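You operate a simulated robot arm through the tools that you are given. There is no shell and no other tool. Be economical: measure what you need, move in short steps, check, and stop when the job is done.

Carry out the task below with a simulated robot arm. There is one attempt and no reset: what you move stays moved.

TASK
Put the purple print block from the yellow mat and the crumpled scrap from the top of the beige drawer chest in the blue tray.
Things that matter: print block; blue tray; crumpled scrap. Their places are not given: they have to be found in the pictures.

It is judged by the outcome, as a careful person would: the job done as asked, and still so three seconds after it is handed in. It fails if anything else is knocked over, pushed out of place, dropped, spilled or broken.

THE ROBOT
A 7-joint arm with a two-finger parallel gripper, fixed in place. Base frame: the origin is at the foot of the arm, x ahead of it, y to its left, z up; the work surface is at about z = 0. Lengths are in m, angles in rad, forces in N, time in s.
With the tool pointing down near the work surface it reaches from about 0.24 to 0.62 m from the base axis. Its first joint turns from -1.152 to 1.152 rad. Payload 2.6 kg.
Tool frame: the origin (TCP) lies between the finger pads and is the grasp point; the fingertips stand 0.03 m ahead of it; z points along the fingers, y is the line along which they close. The gripper opens to 0.094 m. The fingers are 0.028 m wide and 0.01 m thick; the gripper's body (0.05 by 0.096 m) begins 0.055 m behind the TCP.
Orientation is that of the tool frame in the base frame, as a unit quaternion [x, y, z, w]. With the fingers straight down and closing along the base's y, the tool's x points along the base's -x, its y along +y and its z along -z.

THE INTERFACE
- The arm moves only by the tool send_rows. Its argument "series" is a list that holds one entry, the list of rows, each a list of 7 numbers: the shift along the tool's x, y, z in units of 25 mm (1.0 is 25 mm), then the turn, a rotation vector about the tool's x, y, z in units of 5 degrees (1.0 is 5 degrees), then the finger opening in m, from 0 to 0.094. In form: [[[x, y, z, ax, ay, az, grip], ...]]. A call has 1 to 8 rows; each row shifts and turns the commanded pose from where the row before left it, along the tool's axes as they then stand. A call with a number of a shift or a turn outside -1 to 1 is refused whole. A row lasts 0.2 s, in which the tool goes at most 0.05 m and 0.15 rad; a call with a longer step from one row to the next is refused whole, and so is a gripper value outside its range. A pose out of reach is approached as far as the arm can. The call stops where the force on the tool passes 40 N (or 10 N more than at its start, if that is more) or the arm is blocked; 0.2 s more then pass. The fingers move at their own pace (about 0.072 m/s each) and stop on an object; they squeeze with about 21 N. The grip force told is the motor's: it shows also when the fingers shut on nothing. Time passes only in rows, and 0.2 s behind the last, so rows that do not move let the fingers close. It gives the time, the measured TCP pose, the force on the tool (base axes), the opening and the grip force at its end, in the units of the frame above (readings bear some noise), and new pictures: "show" is both (left out), scene, wrist or none.
- Cameras (640 x 400 px; columns grow to the right, rows downward): "scene" is fixed at [0.0175, 0.4242, 0.5526]; the picture's right is [-0.90, -0.45, 0.00], its down [-0.29, 0.58, -0.77] and it looks along [0.34, -0.69, -0.64] (base axes); focal length 286 px, centre (320, 200). "wrist" rides on the gripper at [-0.037, 0, -0.058] in the tool frame; the picture's right is [0.00, -1.00, 0.00], its down [0.97, 0.00, -0.24] and it looks along [0.24, 0.00, 0.97] (tool axes); focal length 218 px, centre (320, 200).
- measure_at(camera, pixels): for up to 12 pixels [column, row] of the newest picture of that camera ("zoom" is the newest enlarged one), the place [x, y, z] in the base frame of the surface seen there, good to about 0.002 m. No time passes.
- close_up(camera, box): a new picture of the part [left, top, right, bottom] of that camera's present view, enlarged. No time passes.
- hand_in(): hands the job in; it is judged then, once.

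Work in short steps. Measure before you move; look again where a grasp or a placing could have gone wrong, and mend it. You have 60 turns and 120 pictures in all, the two below and enlarged ones among them. Open the gripper and draw the arm clear of the work before you hand the job in, unless the task says otherwise; then end with one line.

The tools are called after ">>>" as a command line: name --argument value ..., lists and objects as JSON in quotes. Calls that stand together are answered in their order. send_rows: Moves the arm, as the interface text tells. Its arguments: {"type":"object","properties":{"series":{"type":"array","items":{"type":"array","items":{"type":"array","items":{"type":"number"}}}},"show":{"type":"string","enum":["both","scene","wrist","none"]}},"required":["series"]} The other tools are called the same way: measure_at (camera, pixels) gives the place of the surface under pixels of a picture; close_up (camera, box) takes an enlarged picture of a part of a camera's view; hand_in () hands the job in.

At the start:

```text
time_s: 0.0
position: [0.468, -0.0606, 0.2655]
orientation: [0.0, 1.0, -0.001, 0.0]
contact_force: [-0.2, -0.3, -0.3]
width: 0.094
finger_force: 0.1
```

scene: 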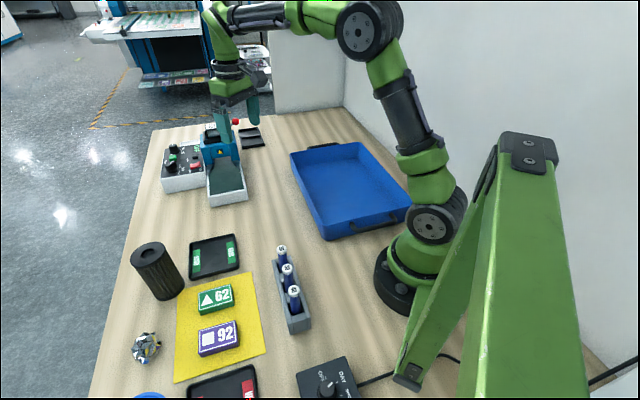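
wrist: 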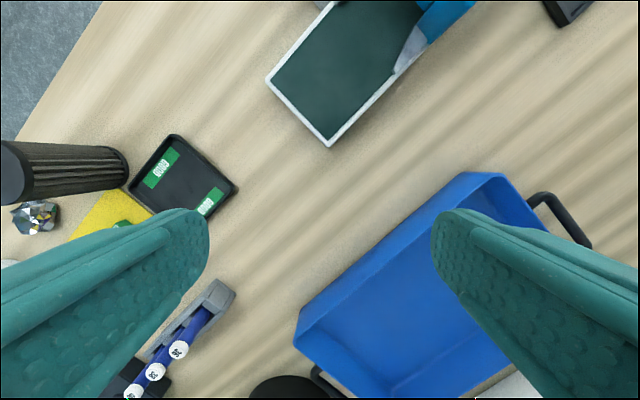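

The purple block is at about (218,338) in the scene and a crumpled thing at (146,347). I'll zoom in and measure.

>>> close_up --camera "scene" --box '[90, 230, 350, 400]'

>>> measure_at --camera "scene" --pixels '[[218, 338], [146, 347], [146, 333], [135, 370], [215, 298], [150, 395], [345, 190], [300, 160], [355, 146], [405, 210], [325, 232], [155, 250]]'

```text
2.35 times, centred on (220, 315) of scene
```

zoom: 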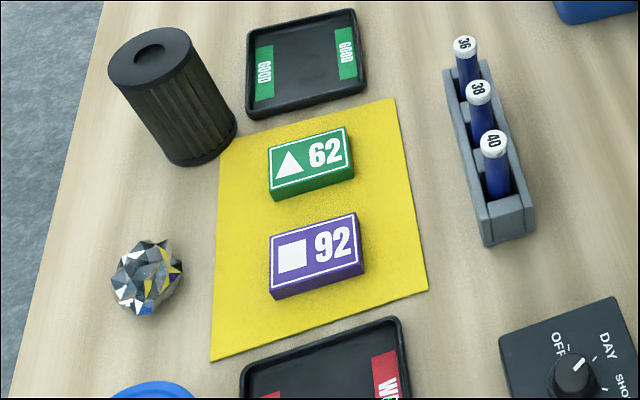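

```text
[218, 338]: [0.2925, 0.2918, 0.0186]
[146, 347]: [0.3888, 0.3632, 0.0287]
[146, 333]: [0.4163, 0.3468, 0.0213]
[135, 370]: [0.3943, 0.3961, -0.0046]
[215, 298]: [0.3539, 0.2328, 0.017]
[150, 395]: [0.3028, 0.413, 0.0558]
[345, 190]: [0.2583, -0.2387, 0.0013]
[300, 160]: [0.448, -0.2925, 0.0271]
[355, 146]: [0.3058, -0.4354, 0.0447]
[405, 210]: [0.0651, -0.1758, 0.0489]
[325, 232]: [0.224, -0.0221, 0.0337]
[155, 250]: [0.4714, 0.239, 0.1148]
```

The crumpled thing at (146,347) lies on the table; no beige chest is in view yet. I'll move the arm up and to the left to look around.

>>> send_rows --series '[[[0.6, 1, -0.4, 0, 0, 0, 0.094], [0.6, 1, -0.4, 0, 0, 0, 0.094], [0.6, 1, -0.4, 0, 0, 0, 0.094], [0.6, 1, -0.4, 0, 0, 0, 0.094], [0.6, 1, -0.4, 0, 0, 0, 0.094], [0.6, 1, -0.4, 0, 0, 0, 0.094], [0.6, 1, -0.4, 0, 0, 0, 0.094], [0.6, 1, -0.4, 0, 0, 0, 0.094]]]'

```text
time_s: 1.8
position: [0.3468, 0.1392, 0.3432]
orientation: [0.0, 1.0, 0.0, 0.0]
contact_force: [0.0, -0.2, 0.1]
width: 0.0939
finger_force: 0.0
```

scene: 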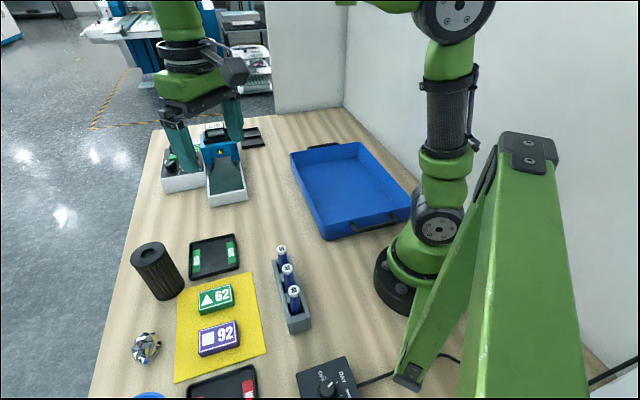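
wrist: 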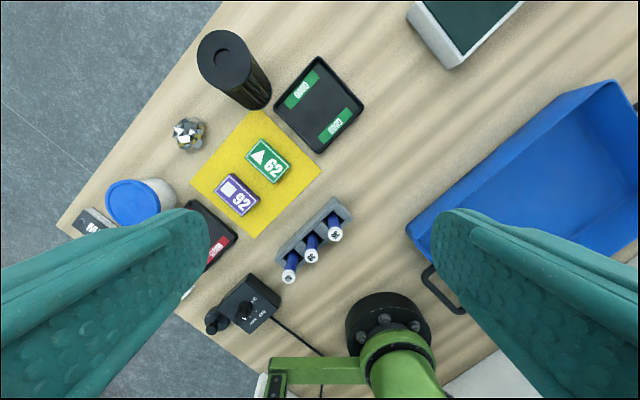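

A pale object shows at (500,375) in the wrist picture, hidden from the scene camera by the arm. I'll measure it.

>>> measure_at --camera "wrist" --pixels '[[500, 375], [480, 385], [535, 390], [265, 385], [90, 220], [185, 290], [188, 132], [236, 195]]'

>>> close_up --camera "wrist" --box '[400, 260, 640, 400]'

```text
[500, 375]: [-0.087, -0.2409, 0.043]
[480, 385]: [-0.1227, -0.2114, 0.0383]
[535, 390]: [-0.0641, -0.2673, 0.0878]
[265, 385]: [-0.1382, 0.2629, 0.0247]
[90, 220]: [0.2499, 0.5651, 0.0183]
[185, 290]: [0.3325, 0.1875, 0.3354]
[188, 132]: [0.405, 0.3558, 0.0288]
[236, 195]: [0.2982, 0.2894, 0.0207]
```

```text
2.67 times, centred on (520, 330) of wrist
```

zoom: 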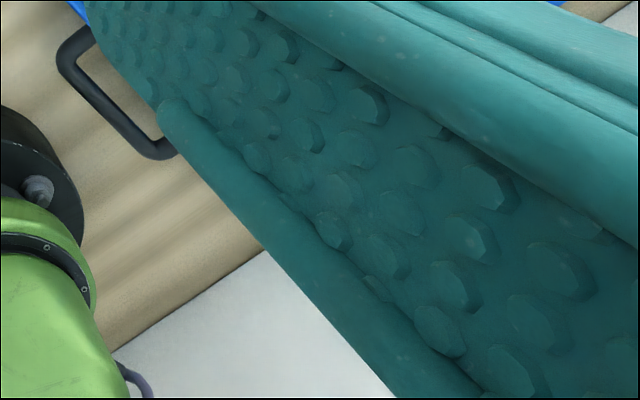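

That is the wall behind the table. A pale corner at (188,290), behind the left finger, may be the chest, so I'll turn the hand and shift left to look.

>>> send_rows --series '[[[0, 0.6, 0, 0, 0, 1, 0.094], [0, 0.6, 0, 0, 0, 1, 0.094], [0, 0.6, 0, 0, 0, 1, 0.094], [0, 0.6, 0, 0, 0, 1, 0.094], [0, 0.6, 0, 0, 0, 1, 0.094], [0, 0.6, 0, 0, 0, 1, 0.094], [0, 0.6, 0, 0, 0, 1, 0.094], [0, 0.6, 0, 0, 0, 1, 0.094]]]' --show "wrist"

```text
time_s: 3.6
position: [0.3831, 0.2511, 0.3441]
orientation: [0.342, 0.94, -0.001, 0.0]
contact_force: [-0.5, 0.2, 0.5]
width: 0.094
finger_force: 0.0
```

wrist: 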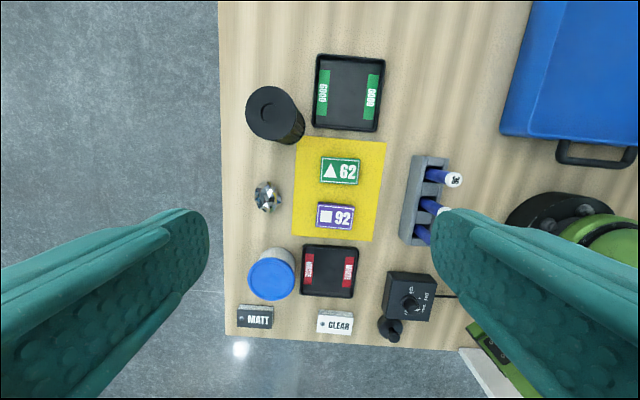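

The whole left end of the table is in view now and there is no chest here. I'll go to the right side and look there.

>>> send_rows --series '[[[-0.8, -1, 0, 0, 0, 0, 0.094], [-0.8, -1, 0, 0, 0, 0, 0.094], [-0.8, -1, 0, 0, 0, 0, 0.094], [-0.8, -1, 0, 0, 0, 0, 0.094], [-0.8, -1, 0, 0, 0, 0, 0.094], [-0.8, -1, 0, 0, 0, 0, 0.094], [-0.8, -1, 0, 0, 0, 0, 0.094], [-0.8, -1, 0, 0, 0, 0, 0.094]]]'

>>> send_rows --series '[[[-0.8, -1, 0, 0, 0, -1, 0.094], [-0.8, -1, 0, 0, 0, -1, 0.094], [-0.8, -1, 0, 0, 0, -1, 0.094], [-0.7, -1, 0, 0, 0, -1, 0.094], [-0.6, -1, 0, 0, 0, -1, 0.094], [-0.5, -1, 0, 0, 0, -1, 0.094], [-0.5, -1, 0, 0, 0, -1, 0.094], [-0.4, -1, 0, 0, 0, -1, 0.094]]]'

```text
time_s: 5.4
position: [0.3767, -0.0038, 0.3447]
orientation: [0.342, 0.94, 0.0, 0.0]
contact_force: [1.0, -0.1, 0.2]
width: 0.0941
finger_force: 0.0
```

scene: 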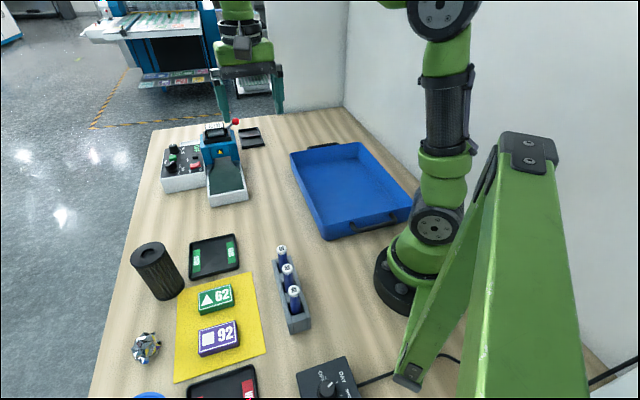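
wrist: 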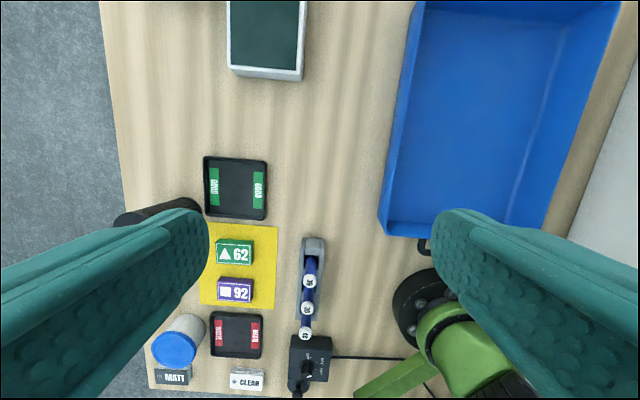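

```text
time_s: 7.2
position: [0.4151, -0.2376, 0.3438]
orientation: [-0.001, 1.0, 0.001, 0.001]
contact_force: [-0.3, 0.0, -1.1]
width: 0.0939
finger_force: 0.1
```

scene: 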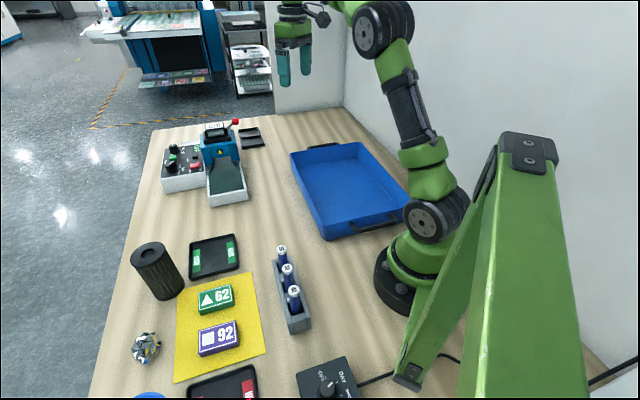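
wrist: 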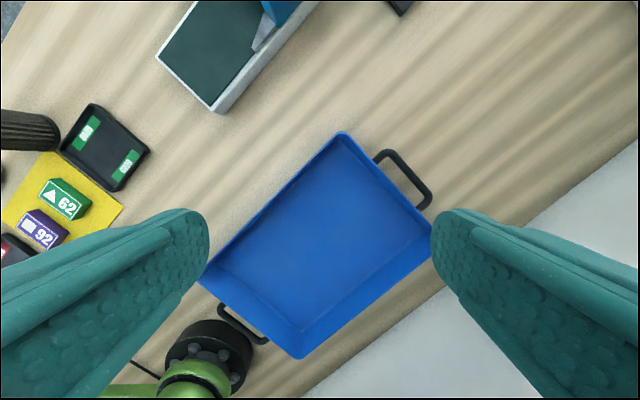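

No chest on this side either. I'll zoom in on the far end of the table.

>>> close_up --camera "scene" --box '[130, 80, 350, 220]'

>>> close_up --camera "scene" --box '[340, 200, 640, 400]'

```text
2.86 times, centred on (240, 150) of scene
```

zoom: 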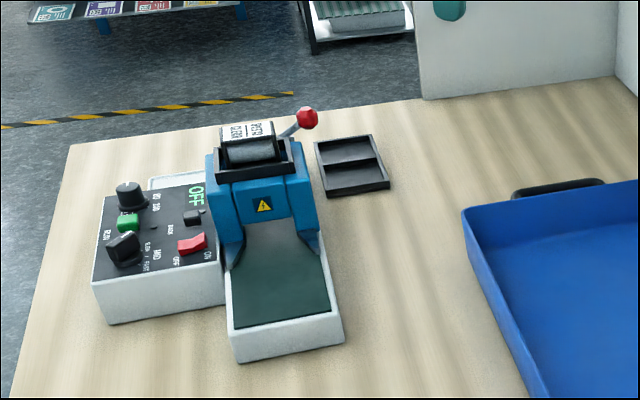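

```text
2.00 times, centred on (490, 300) of scene
```

zoom: 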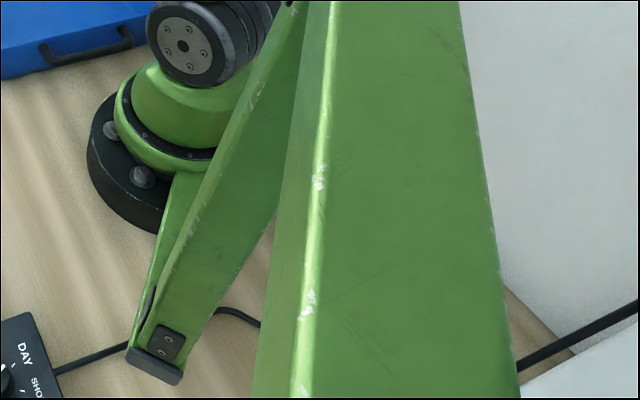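

No chest is visible here; only the area behind the press and control box stays hidden. I'll move out over there and tilt the camera outward.

>>> send_rows --series '[[[-0.5, 0.5, 0, 0, -1, 0, 0.094], [-0.5, 0.5, 0, 0, -1, 0, 0.094], [-0.5, 0.5, 0, 0, -1, 0, 0.094], [-0.5, 0.5, 0, 0, -1, 0, 0.094], [-0.5, 0.5, 0, 0, -1, 0, 0.094], [-0.5, 0.5, 0, 0, -1, 0, 0.094]]]' --show "wrist"

```text
time_s: 8.6
position: [0.4888, -0.1632, 0.3602]
orientation: [0.0, 0.966, 0.0, 0.26]
contact_force: [0.0, 0.6, -0.2]
width: 0.0943
finger_force: 0.1
```

wrist: 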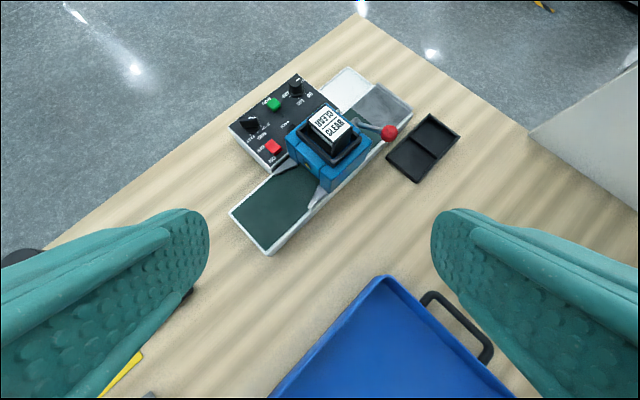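

Nothing behind the press either. The last unseen part is the table behind the arm's base, so I'll bring the hand back left and tilt the camera toward it.

>>> send_rows --series '[[[0.5, 1, 0, 0, 1, 0, 0.094], [0.5, 1, 0, 0, 1, 0, 0.094], [0.5, 1, 0, 0, 1, 0, 0.094], [0.5, 1, 0, 0, 1, 0, 0.094], [0.5, 1, 0, 0, 1, 0, 0.094], [0.5, 1, 0, 0, 1, 0, 0.094], [0.5, 1, 0, 0, 0, 0, 0.094], [0.5, 1, 0, 0, 0, 0, 0.094]]]' --show "none"

>>> send_rows --series '[[[0, 1, 0, 0, 1, 0, 0.094], [0, 1, 0, 0, 1, 0, 0.094], [0, 1, 0, 0, 1, 0, 0.094], [0, 1, 0, 0, 1, 0, 0.094], [0, 1, 0, 0, 1, 0, 0.094], [0, 1, 0, 0, 1, 0, 0.094], [0, 0, 0, 0, 1, 0, 0.094], [0, 0, 0, 0, 1, 0, 0.094]]]'

```text
time_s: 10.4
position: [0.3923, 0.0381, 0.3382]
orientation: [0.0, 1.0, 0.0, -0.001]
contact_force: [0.3, 0.5, 0.1]
width: 0.0941
finger_force: 0.1
```

```text
time_s: 12.2
position: [0.3683, 0.1588, 0.3319]
orientation: [0.0, 0.97, 0.001, -0.245]
contact_force: [1.3, 0.4, -0.3]
width: 0.0942
finger_force: 0.1
out of reach, approached as far as the arm can: row 5, 6, 7, 8
```

scene: 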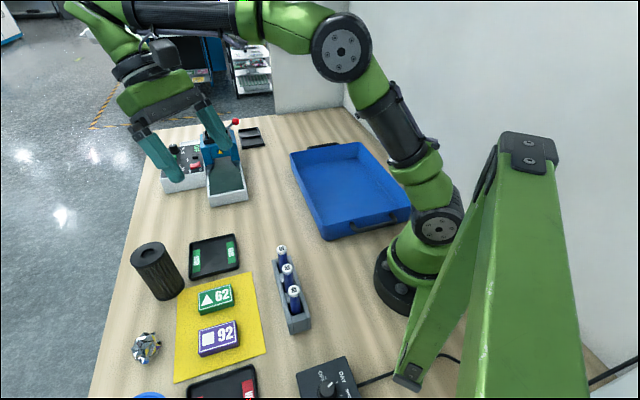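
wrist: 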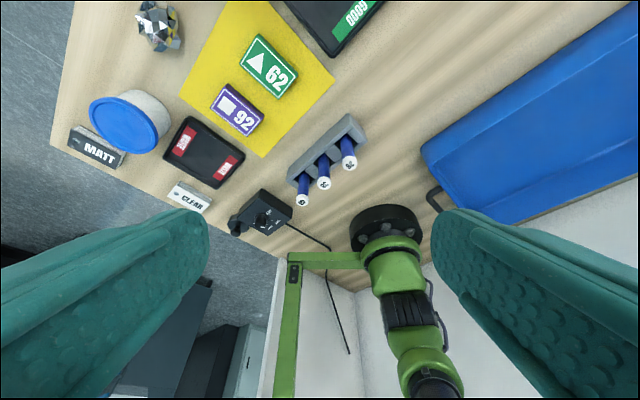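

No beige drawer chest exists anywhere in reach; the only crumpled scrap is the one on the table at (146,347). I'll use that one and report it. First I level the hand and go above the block.

>>> send_rows --series '[[[0, 0.4, 0, 0, -1, 0, 0.094], [0, 0.4, 0, 0, -1, 0, 0.094], [0, 0.4, 0, 0, -1, 0, 0.094], [0, 0.4, 0, 0, -1, 0, 0.094], [0, 0.4, 0, 0, -1, 0, 0.094], [0, 0.4, 0, 0, -1, 0, 0.094], [0, 0.4, 0, 0, -1, 0, 0.094], [0, 0.4, 0, 0, -1, 0, 0.094]]]' --show "none"

>>> send_rows --series '[[[0.5, 0, 0.8, 0, 0, 1, 0.094], [0.5, 0, 0.8, 0, 0, 1, 0.094], [0.5, 0, 0.8, 0, 0, 1, 0.094], [0.5, 0, 0.8, 0, 0, 1, 0.094], [0.5, 0, 0.8, 0, 0, 1, 0.094], [0.5, 0, 0.8, 0, 0, 1, 0.094], [0.5, 0, 0.8, 0, 0, 1, 0.094], [0.5, 0, 0.8, 0, 0, 1, 0.094]]]'

```text
time_s: 14.0
position: [0.367, 0.2384, 0.3299]
orientation: [0.0, 0.995, 0.0, 0.102]
contact_force: [-0.1, 0.5, -0.3]
width: 0.0941
finger_force: 0.0
```

```text
time_s: 15.8
position: [0.3098, 0.2668, 0.1533]
orientation: [0.341, 0.934, 0.035, 0.095]
contact_force: [0.2, 0.9, 0.0]
width: 0.094
finger_force: 0.1
```

scene: 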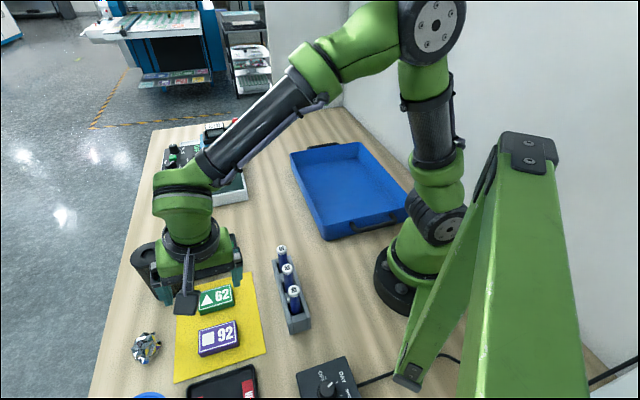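
wrist: 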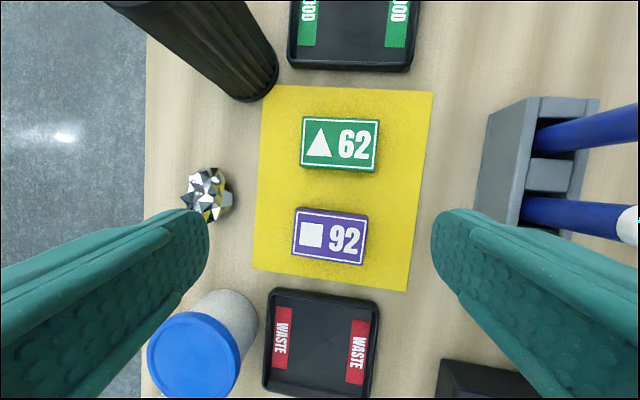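

The hand keeps a leftover tilt of about 11.7°. I'll measure the block's corners, the scrap and their surroundings.

>>> measure_at --camera "wrist" --pixels '[[297, 210], [366, 217], [361, 263], [294, 256], [330, 236], [340, 165], [203, 195], [222, 180], [190, 180], [230, 200], [205, 213], [240, 85]]'

>>> close_up --camera "wrist" --box '[140, 140, 400, 300]'

```text
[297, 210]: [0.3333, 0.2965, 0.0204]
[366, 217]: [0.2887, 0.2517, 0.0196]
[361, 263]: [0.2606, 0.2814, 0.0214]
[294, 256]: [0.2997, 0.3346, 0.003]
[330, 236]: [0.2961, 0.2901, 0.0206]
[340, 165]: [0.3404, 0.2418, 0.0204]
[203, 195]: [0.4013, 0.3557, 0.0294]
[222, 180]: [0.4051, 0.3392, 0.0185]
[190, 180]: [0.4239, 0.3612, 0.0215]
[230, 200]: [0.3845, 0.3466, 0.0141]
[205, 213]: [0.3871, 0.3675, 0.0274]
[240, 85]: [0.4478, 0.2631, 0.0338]
```

```text
2.46 times, centred on (270, 220) of wrist
```

zoom: 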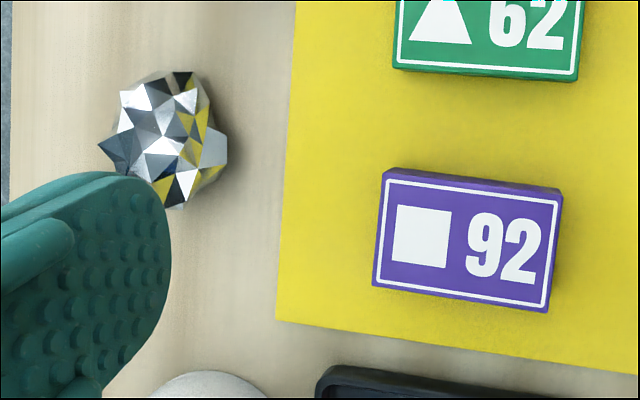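

The block's centre is (0.297, 0.289), its top is at z≈0.020, and its long axis lies along 45°. I'll level the tool and yaw another 5°.

>>> send_rows --series '[[[0, 0, 0, 0, 0.78, 0, 0.094], [0, 0, 0, 0, 0.78, 0, 0.094], [0, 0, 0, 0, 0.78, 0, 0.094], [0, 0, 0, 0, 0, 1, 0.094]]]' --show "none"

```text
time_s: 16.8
position: [0.3078, 0.2675, 0.1564]
orientation: [0.377, 0.924, 0.07, -0.003]
contact_force: [0.1, 0.3, 0.0]
width: 0.0938
finger_force: 0.0
```

A tilt of about 8° remains. I'll correct it, then centre over the block.

>>> send_rows --series '[[[0, 0, 0, 0.73, -0.335, 0, 0.094], [0, 0, 0, 0.73, -0.335, 0, 0.094], [0.91, 0.3, 0, 0, 0, 0, 0.094], [0, 0, 1, 0, 0, 0, 0.094]]]'

```text
time_s: 17.8
position: [0.2961, 0.289, 0.1318]
orientation: [0.377, 0.926, 0.0, 0.0]
contact_force: [0.8, 1.0, 0.1]
width: 0.094
finger_force: 0.0
```

scene: 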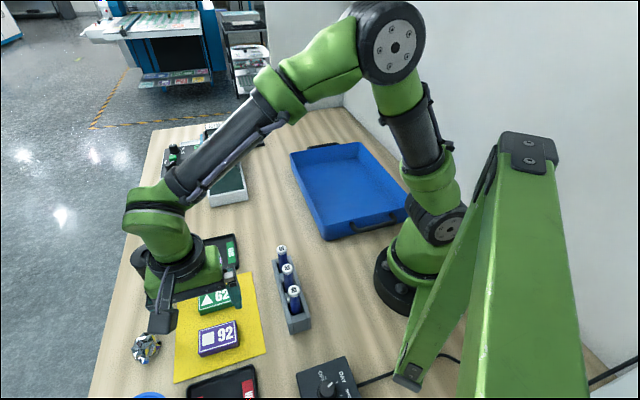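
wrist: 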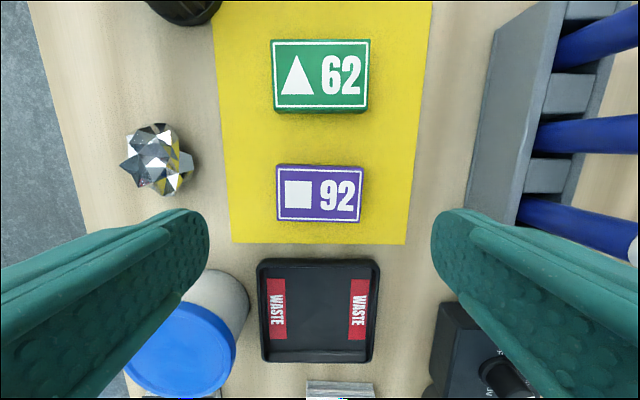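

The hand is level and aligned with the block. I'll descend around it.

>>> send_rows --series '[[[0, 0, 0.8, 0, 0, 0, 0.094], [0, 0, 0.8, 0, 0, 0, 0.094], [0, 0, 0.8, 0, 0, 0, 0.094], [0, 0, 0.8, 0, 0, 0, 0.094], [0, 0, 0.65, 0, 0, 0, 0.094]]]'

```text
time_s: 19.0
position: [0.297, 0.2885, 0.0337]
orientation: [0.377, 0.926, 0.0, 0.0]
contact_force: [0.4, 0.0, 0.1]
width: 0.0939
finger_force: 0.1
```

scene: 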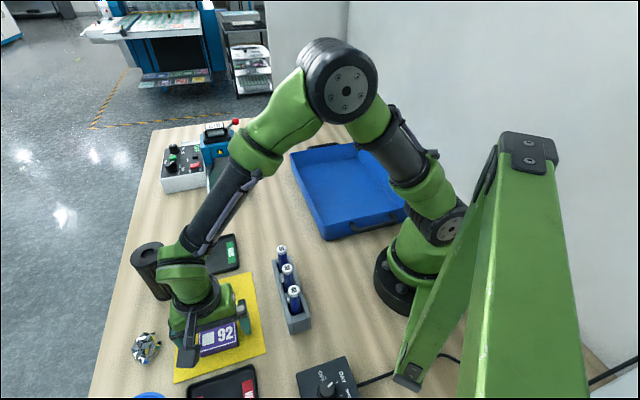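
wrist: 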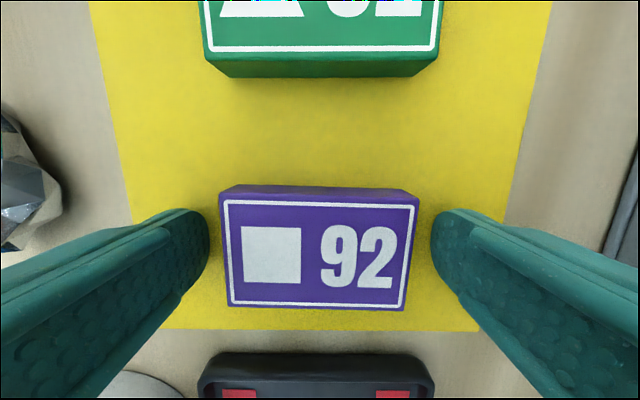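

The block sits centred between the fingers. I'll close and lift slightly.

>>> send_rows --series '[[[0, 0, 0, 0, 0, 0, 0.04], [0, 0, 0, 0, 0, 0, 0.04], [0, 0, 0, 0, 0, 0, 0.04], [0, 0, -0.6, 0, 0, 0, 0.04], [0, 0, -1, 0, 0, 0, 0.04]]]' --show "wrist"

```text
time_s: 20.2
position: [0.297, 0.2896, 0.0741]
orientation: [0.377, 0.926, -0.001, -0.001]
contact_force: [0.4, -0.2, -0.6]
width: 0.0674
finger_force: 21.0
```

wrist: 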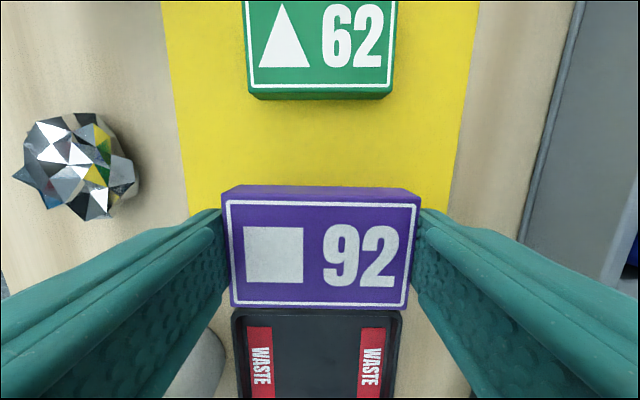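

The block is held (width 0.067). I'll lift higher, then carry it across to the tray.

>>> send_rows --series '[[[0, 0, -1, 0, 0, 0, 0.04], [0, 0, -1, 0, 0, 0, 0.04], [0, 0, -1, 0, 0, 0, 0.04], [0, 0, -1, 0, 0, 0, 0.04], [0, 0, -1, 0, 0, 0, 0.04], [-1, -1, 0, 0, 0, 0, 0.04], [-1, -1, 0, 0, 0, 0, 0.04], [-1, -1, 0, 0, 0, 0, 0.04]]]' --show "none"

>>> send_rows --series '[[[-1, -1, 0, 0, 0, 0, 0.04], [-1, -1, 0, 0, 0, 0, 0.04], [-1, -1, 0, 0, 0, 0, 0.04], [-1, -1, 0, 0, 0, 0, 0.04], [-1, -1, 0, 0, 0, 0, 0.04], [-1, -1, 0, 0, 0, 0, 0.04], [-1, -1, 0, 0, 0, 0, 0.04], [-1, -1, 0, 0, 0, 0, 0.04]]]' --show "none"

>>> send_rows --series '[[[-1, -1, 0, 0, 0, 0, 0.04], [-1, -1, 0, 0, 0, 0, 0.04], [-1, -1, 0, 0, 0, 0, 0.04], [-1, -1, 0, 0, 0, 0, 0.04], [-1, -1, 0, 0, 0, 0, 0.04]]]'

```text
time_s: 22.0
position: [0.2994, 0.183, 0.1988]
orientation: [0.376, 0.927, 0.0, 0.0]
contact_force: [1.1, -0.1, -1.0]
width: 0.0669
finger_force: 21.1
```

```text
time_s: 23.8
position: [0.3016, -0.1011, 0.198]
orientation: [0.377, 0.926, -0.001, 0.0]
contact_force: [0.5, -0.2, -0.2]
width: 0.0673
finger_force: 21.0
```

```text
time_s: 25.0
position: [0.305, -0.2773, 0.2005]
orientation: [0.377, 0.926, 0.0, 0.0]
contact_force: [1.1, -0.5, -0.7]
width: 0.0671
finger_force: 21.3
```

scene: 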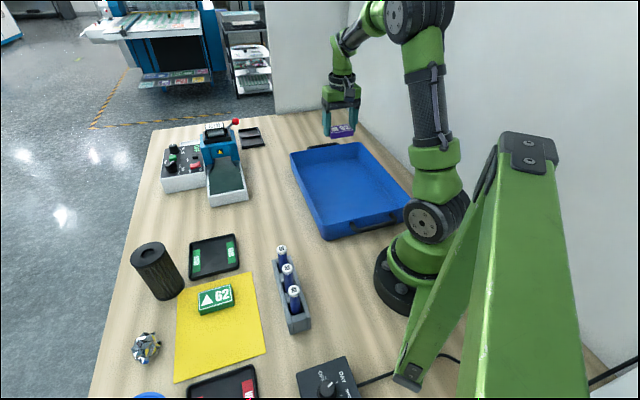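
wrist: 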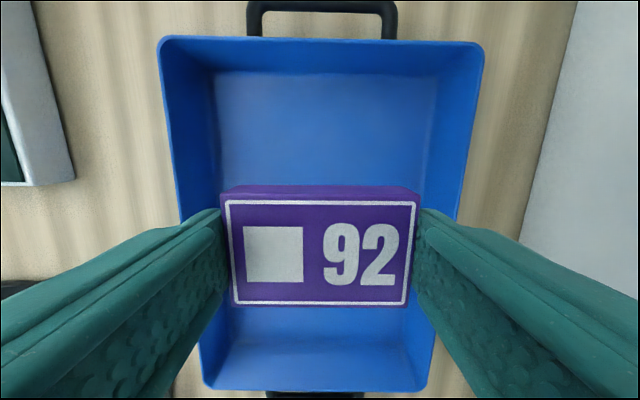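

The block is over the tray, centred between its sides. I'll lower it to the floor.

>>> send_rows --series '[[[0, 0, 1, 0, 0, 0, 0.04], [0, 0, 1, 0, 0, 0, 0.04], [0, 0, 1, 0, 0, 0, 0.04], [0, 0, 1, 0, 0, 0, 0.04], [0, 0, 1, 0, 0, 0, 0.04], [0, 0, 1, 0, 0, 0, 0.04], [0, 0, 0.4, 0, 0, 0, 0.04]]]'

```text
time_s: 26.6
position: [0.3036, -0.2766, 0.0393]
orientation: [0.378, 0.926, -0.001, 0.0]
contact_force: [0.9, 0.3, -0.3]
width: 0.067
finger_force: 20.8
```

scene: 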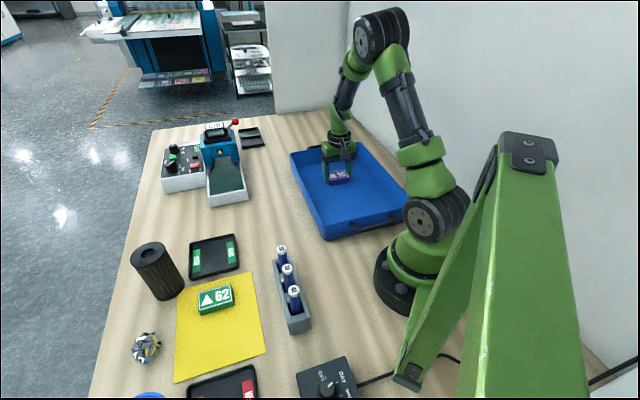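
wrist: 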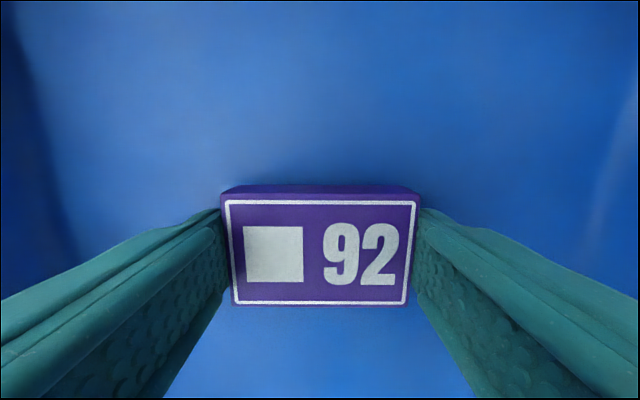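

A few millimetres remain. I'll lower a little more, open, and rise.

>>> send_rows --series '[[[0, 0, 0.15, 0, 0, 0, 0.04], [0, 0, 0, 0, 0, 0, 0.094], [0, 0, 0, 0, 0, 0, 0.094], [0, 0, 0, 0, 0, 0, 0.094], [0, 0, -0.8, 0, 0, 0, 0.094], [0, 0, -1, 0, 0, 0, 0.094], [0, 0, -1, 0, 0, 0, 0.094], [0, 0, -1, 0, 0, 0, 0.094]]]' --show "wrist"

>>> send_rows --series '[[[0, 0, -1, 0, 0, 0, 0.094], [0, 0, -1, 0, 0, 0, 0.094], [1, 1, -1, 0, 0, 0, 0.094], [1, 1, 0, 0, 0, 0, 0.094], [1, 1, 0, 0, 0, 0, 0.094], [1, 1, 0, 0, 0, 0, 0.094], [1, 1, 0, 0, 0, 0, 0.094], [1, 1, 0, 0, 0, 0, 0.094]]]' --show "none"

>>> send_rows --series '[[[1, 1, 0, 0, 0, 0, 0.094], [1, 1, 0, 0, 0, 0, 0.094], [1, 1, 0, 0, 0, 0, 0.094], [1, 1, 0, 0, 0, 0, 0.094], [1, 1, 0, 0, 0, 0, 0.094], [1, 1, 0, 0, 0, 0, 0.094], [1, 1, 0, 0, 0, 0, 0.094], [1, 1, 0, 0, 0, 0, 0.094]]]' --show "none"

```text
time_s: 28.4
position: [0.3041, -0.2774, 0.1316]
orientation: [0.377, 0.926, -0.001, -0.001]
contact_force: [0.6, -0.3, -0.1]
width: 0.094
finger_force: 0.0
```

wrist: 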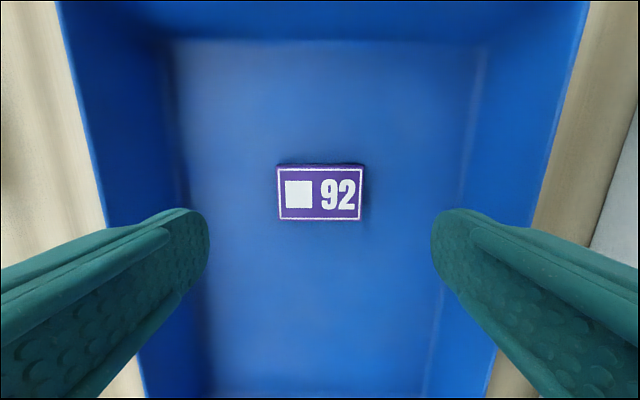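

```text
time_s: 30.2
position: [0.3015, -0.065, 0.2064]
orientation: [0.377, 0.926, -0.001, 0.001]
contact_force: [-0.2, 0.4, 0.2]
width: 0.0943
finger_force: 0.1
```

```text
time_s: 32.0
position: [0.2963, 0.2179, 0.2063]
orientation: [0.377, 0.926, 0.001, 0.001]
contact_force: [0.6, -1.0, 0.5]
width: 0.0938
finger_force: 0.1
```

The block is in the tray. Now I'll move above the scrap near (0.402, 0.357).

>>> send_rows --series '[[[0.12, 1, 0, 0, 0, 0, 0.094], [0.12, 1, 0, 0, 0, 0, 0.094], [0.12, 1, 0, 0, 0, 0, 0.094], [0.12, 1, 0, 0, 0, 0, 0.094], [0.12, 1, 0, 0, 0, 0, 0.094], [0.12, 1, 0, 0, 0, 0, 0.094], [0.12, 1, 0, 0, 0, 0, 0.094]]]'

```text
time_s: 33.6
position: [0.4047, 0.3582, 0.205]
orientation: [0.377, 0.926, -0.001, -0.001]
contact_force: [-0.3, -0.3, 0.0]
width: 0.0939
finger_force: 0.0
```

scene: 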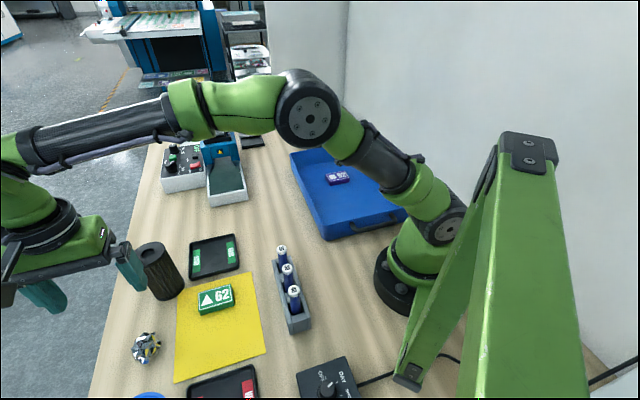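
wrist: 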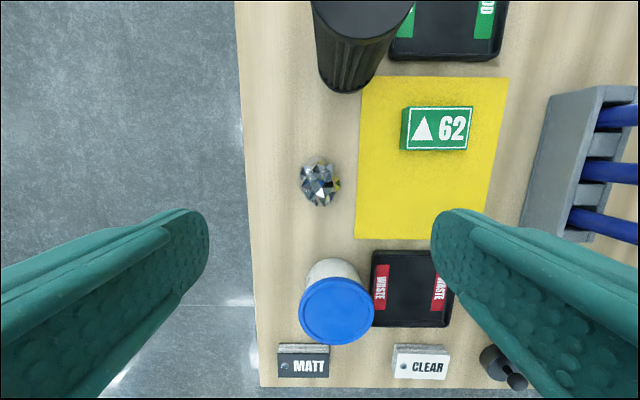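

I'll measure the scrap's outline for centring.

>>> close_up --camera "wrist" --box '[270, 140, 370, 230]'

>>> measure_at --camera "wrist" --pixels '[[320, 165], [303, 180], [320, 184], [336, 185], [320, 203], [355, 20], [325, 60], [335, 310]]'

```text
4.44 times, centred on (320, 185) of wrist
```

zoom: 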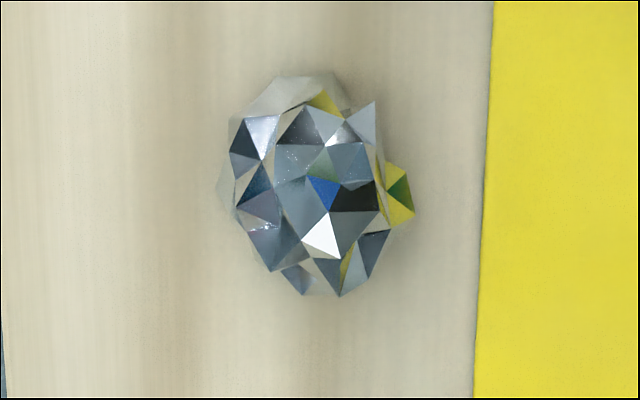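

```text
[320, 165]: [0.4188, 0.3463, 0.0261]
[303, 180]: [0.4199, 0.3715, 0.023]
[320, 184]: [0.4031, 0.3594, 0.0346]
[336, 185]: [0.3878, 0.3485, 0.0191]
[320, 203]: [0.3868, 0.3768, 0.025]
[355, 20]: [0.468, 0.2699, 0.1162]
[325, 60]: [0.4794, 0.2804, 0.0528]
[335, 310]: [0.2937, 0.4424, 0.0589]
```

The scrap's centre is about (0.404, 0.360), its top at z≈0.035, and the hand is centred over it. I'll descend partly and then to the grasp height.

>>> send_rows --series '[[[0, 0, 1, 0, 0, 0, 0.094], [0, 0, 1, 0, 0, 0, 0.094], [0, 0, 1, 0, 0, 0, 0.094], [0, 0, 1, 0, 0, 0, 0.094], [0, 0, 1, 0, 0, 0, 0.094], [0, 0, 1, 0, 0, 0, 0.094], [0, 0, 0.8, 0, 0, 0, 0.094]]]'

```text
time_s: 35.2
position: [0.4049, 0.3579, 0.0355]
orientation: [0.376, 0.927, -0.001, 0.0]
contact_force: [-0.1, -0.1, -0.2]
width: 0.0942
finger_force: 0.0
```

scene: 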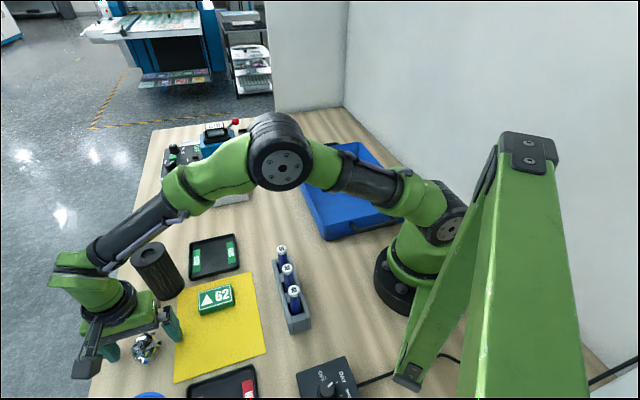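
wrist: 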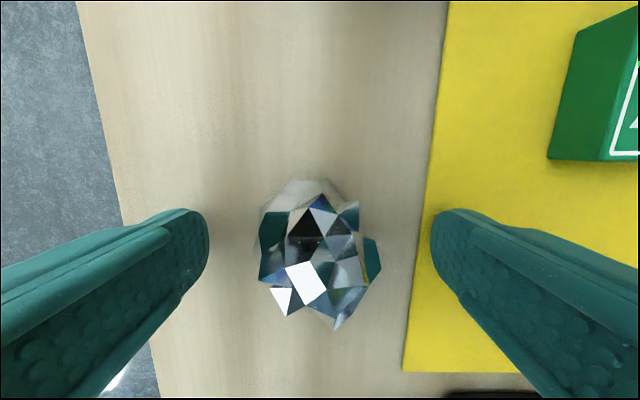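

The scrap is between the fingers. I'll close and lift a little.

>>> send_rows --series '[[[0, 0, 0, 0, 0, 0, 0.02], [0, 0, 0, 0, 0, 0, 0.02], [0, 0, 0, 0, 0, 0, 0.02], [0, 0, 0, 0, 0, 0, 0.02], [0, 0, -0.6, 0, 0, 0, 0.02], [0, 0, -1, 0, 0, 0, 0.02]]]' --show "wrist"

```text
time_s: 36.6
position: [0.4053, 0.3575, 0.0755]
orientation: [0.376, 0.926, 0.0, 0.0]
contact_force: [0.2, -0.1, 0.0]
width: 0.0479
finger_force: 21.3
```

wrist: 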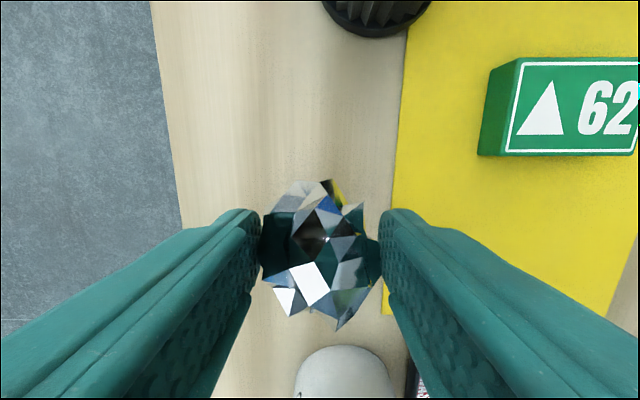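

The scrap is held. I'll lift it and carry it to the tray.

>>> send_rows --series '[[[0, 0, -1, 0, 0, 0, 0.02], [0, 0, -1, 0, 0, 0, 0.02], [0, 0, -1, 0, 0, 0, 0.02], [0, 0, -1, 0, 0, 0, 0.02], [0, 0, -1, 0, 0, 0, 0.02], [0, 0, -1, 0, 0, 0, 0.02], [-1, -1, 0, 0, 0, 0, 0.02], [-1, -1, 0, 0, 0, 0, 0.02]]]' --show "none"

>>> send_rows --series '[[[-1, -1, 0, 0, 0, 0, 0.02], [-1, -1, 0, 0, 0, 0, 0.02], [-1, -1, 0, 0, 0, 0, 0.02], [-1, -1, 0, 0, 0, 0, 0.02], [-1, -1, 0, 0, 0, 0, 0.02], [-1, -1, 0, 0, 0, 0, 0.02], [-1, -1, 0, 0, 0, 0, 0.02], [-1, -1, 0, 0, 0, 0, 0.02]]]' --show "none"

>>> send_rows --series '[[[0, -1, 0, 0, 0, 0, 0.02], [0, -1, 0, 0, 0, 0, 0.02], [0, -1, 0, 0, 0, 0, 0.02], [0, -1, 0, 0, 0, 0, 0.02], [0, -1, 0, 0, 0, 0, 0.02], [0, -1, 0, 0, 0, 0, 0.02], [0, -1, 0, 0, 0, 0, 0.02], [0, -1, 0, 0, 0, 0, 0.02]]]'

```text
time_s: 38.4
position: [0.4062, 0.2868, 0.2244]
orientation: [0.376, 0.926, -0.001, 0.0]
contact_force: [-0.5, 0.6, -0.3]
width: 0.0482
finger_force: 21.4
```

```text
time_s: 40.2
position: [0.4093, 0.0036, 0.2248]
orientation: [0.377, 0.926, -0.001, 0.0]
contact_force: [0.7, 0.2, -0.4]
width: 0.0478
finger_force: 21.6
```

```text
time_s: 42.0
position: [0.2686, -0.1386, 0.2242]
orientation: [0.376, 0.926, 0.0, 0.0]
contact_force: [-0.1, -0.7, 0.6]
width: 0.0475
finger_force: 21.2
```

scene: 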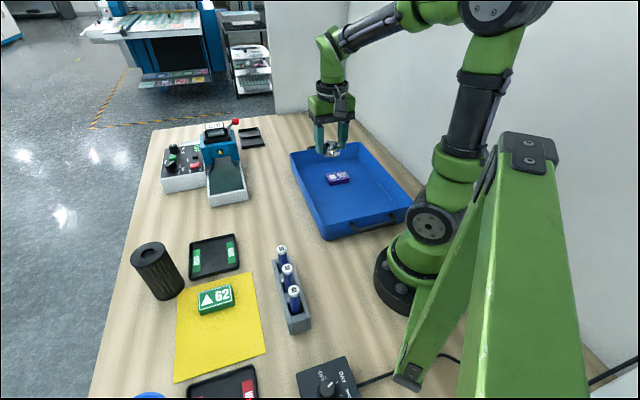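
wrist: 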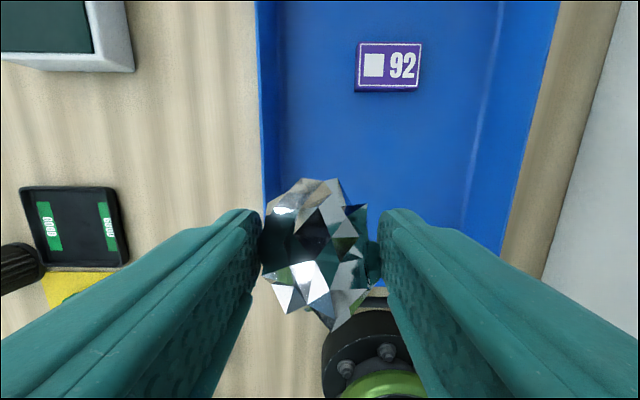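

I'll shift to the tray's centre line, about 0.09 m from the block, and descend partly.

>>> send_rows --series '[[[-0.4, -1, 0, 0, 0, 0, 0.02], [-0.4, -1, 0, 0, 0, 0, 0.02], [-0.4, -1, 0, 0, 0, 0, 0.02], [0, 0, 1, 0, 0, 0, 0.02], [0, 0, 1, 0, 0, 0, 0.02], [0, 0, 1, 0, 0, 0, 0.02], [0, 0, 1, 0, 0, 0, 0.02]]]'

```text
time_s: 43.6
position: [0.2393, -0.215, 0.1251]
orientation: [0.377, 0.926, -0.001, 0.001]
contact_force: [-0.2, 0.0, -0.6]
width: 0.0471
finger_force: 21.2
```

scene: 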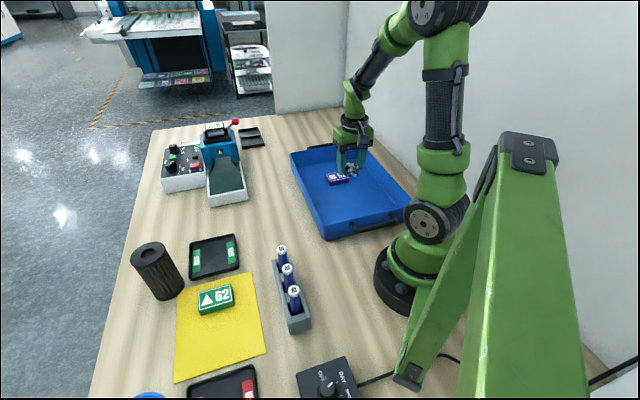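
wrist: 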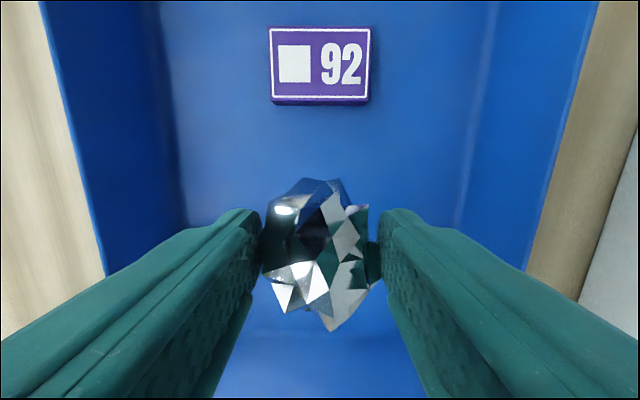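

The scrap is centred in the tray and clear of the block. I'll lower it to the floor (TCP z ≈ 0.037), release and rise.

>>> send_rows --series '[[[0, 0, 1, 0, 0, 0, 0.02], [0, 0, 1, 0, 0, 0, 0.02], [0, 0, 1, 0, 0, 0, 0.02], [0, 0, 0.5, 0, 0, 0, 0.02], [0, 0, 0, 0, 0, 0, 0.02]]]' --show "none"

>>> send_rows --series '[[[0, 0, 0, 0, 0, 0, 0.094], [0, 0, 0, 0, 0, 0, 0.094], [0, 0, 0, 0, 0, 0, 0.094], [0, 0, -0.8, 0, 0, 0, 0.094], [0, 0, -1, 0, 0, 0, 0.094], [0, 0, -1, 0, 0, 0, 0.094], [0, 0, -1, 0, 0, 0, 0.094], [0, 0, -1, 0, 0, 0, 0.094]]]'

```text
time_s: 44.8
position: [0.2402, -0.2155, 0.0387]
orientation: [0.377, 0.926, 0.0, 0.002]
contact_force: [0.8, 1.9, 12.8]
width: 0.0432
finger_force: 21.6
```

```text
time_s: 46.6
position: [0.2396, -0.2144, 0.1578]
orientation: [0.376, 0.926, 0.0, 0.0]
contact_force: [0.1, 0.2, -0.1]
width: 0.094
finger_force: 0.0
```

scene: 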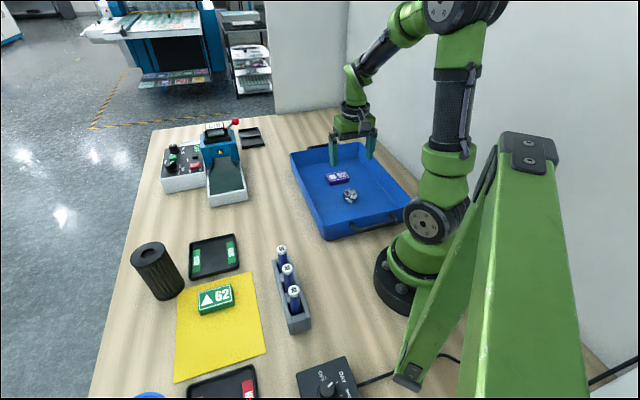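
wrist: 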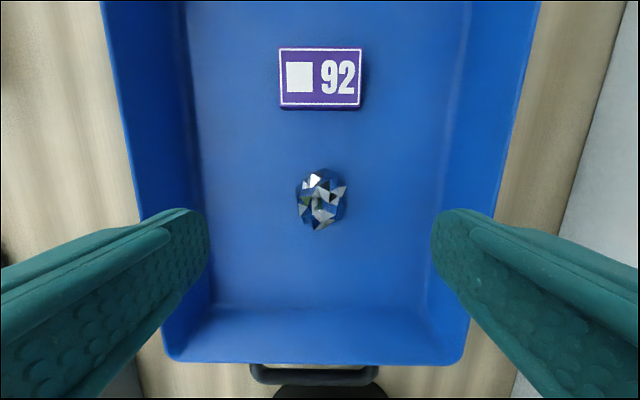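

Both items rest in the tray and nothing else has moved. I'll draw the arm clear.

>>> send_rows --series '[[[0, 0, -1, 0, 0, 0, 0.094], [0, 0, -1, 0, 0, 0, 0.094], [0, 0, -1, 0, 0, 0, 0.094], [0, 1, -0.5, 0, 0, 0, 0.094], [0, 1, 0, 0, 0, 0, 0.094], [0, 1, 0, 0, 0, 0, 0.094], [0, 1, 0, 0, 0, 0, 0.094], [0, 1, 0, 0, 0, 0, 0.094]]]' --show "scene"

```text
time_s: 48.4
position: [0.3273, -0.1242, 0.2449]
orientation: [0.377, 0.926, 0.0, 0.0]
contact_force: [0.3, -0.6, -0.3]
width: 0.0944
finger_force: 0.0
```

scene: 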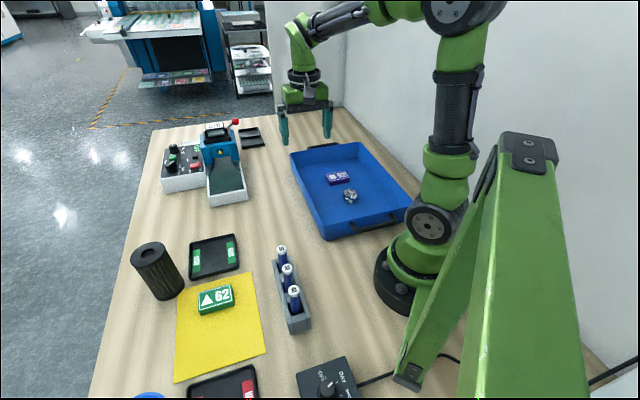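

The scene picture shows both items in the tray and the arm clear, so I'm handing in.

>>> hand_in

```text
The job is handed in.
```

The purple block (92) and a crumpled scrap are in the blue tray, but I found no beige drawer chest: the scrap was lying on the table beside the yellow mat, and I took it because it was the only crumpled scrap I could see.
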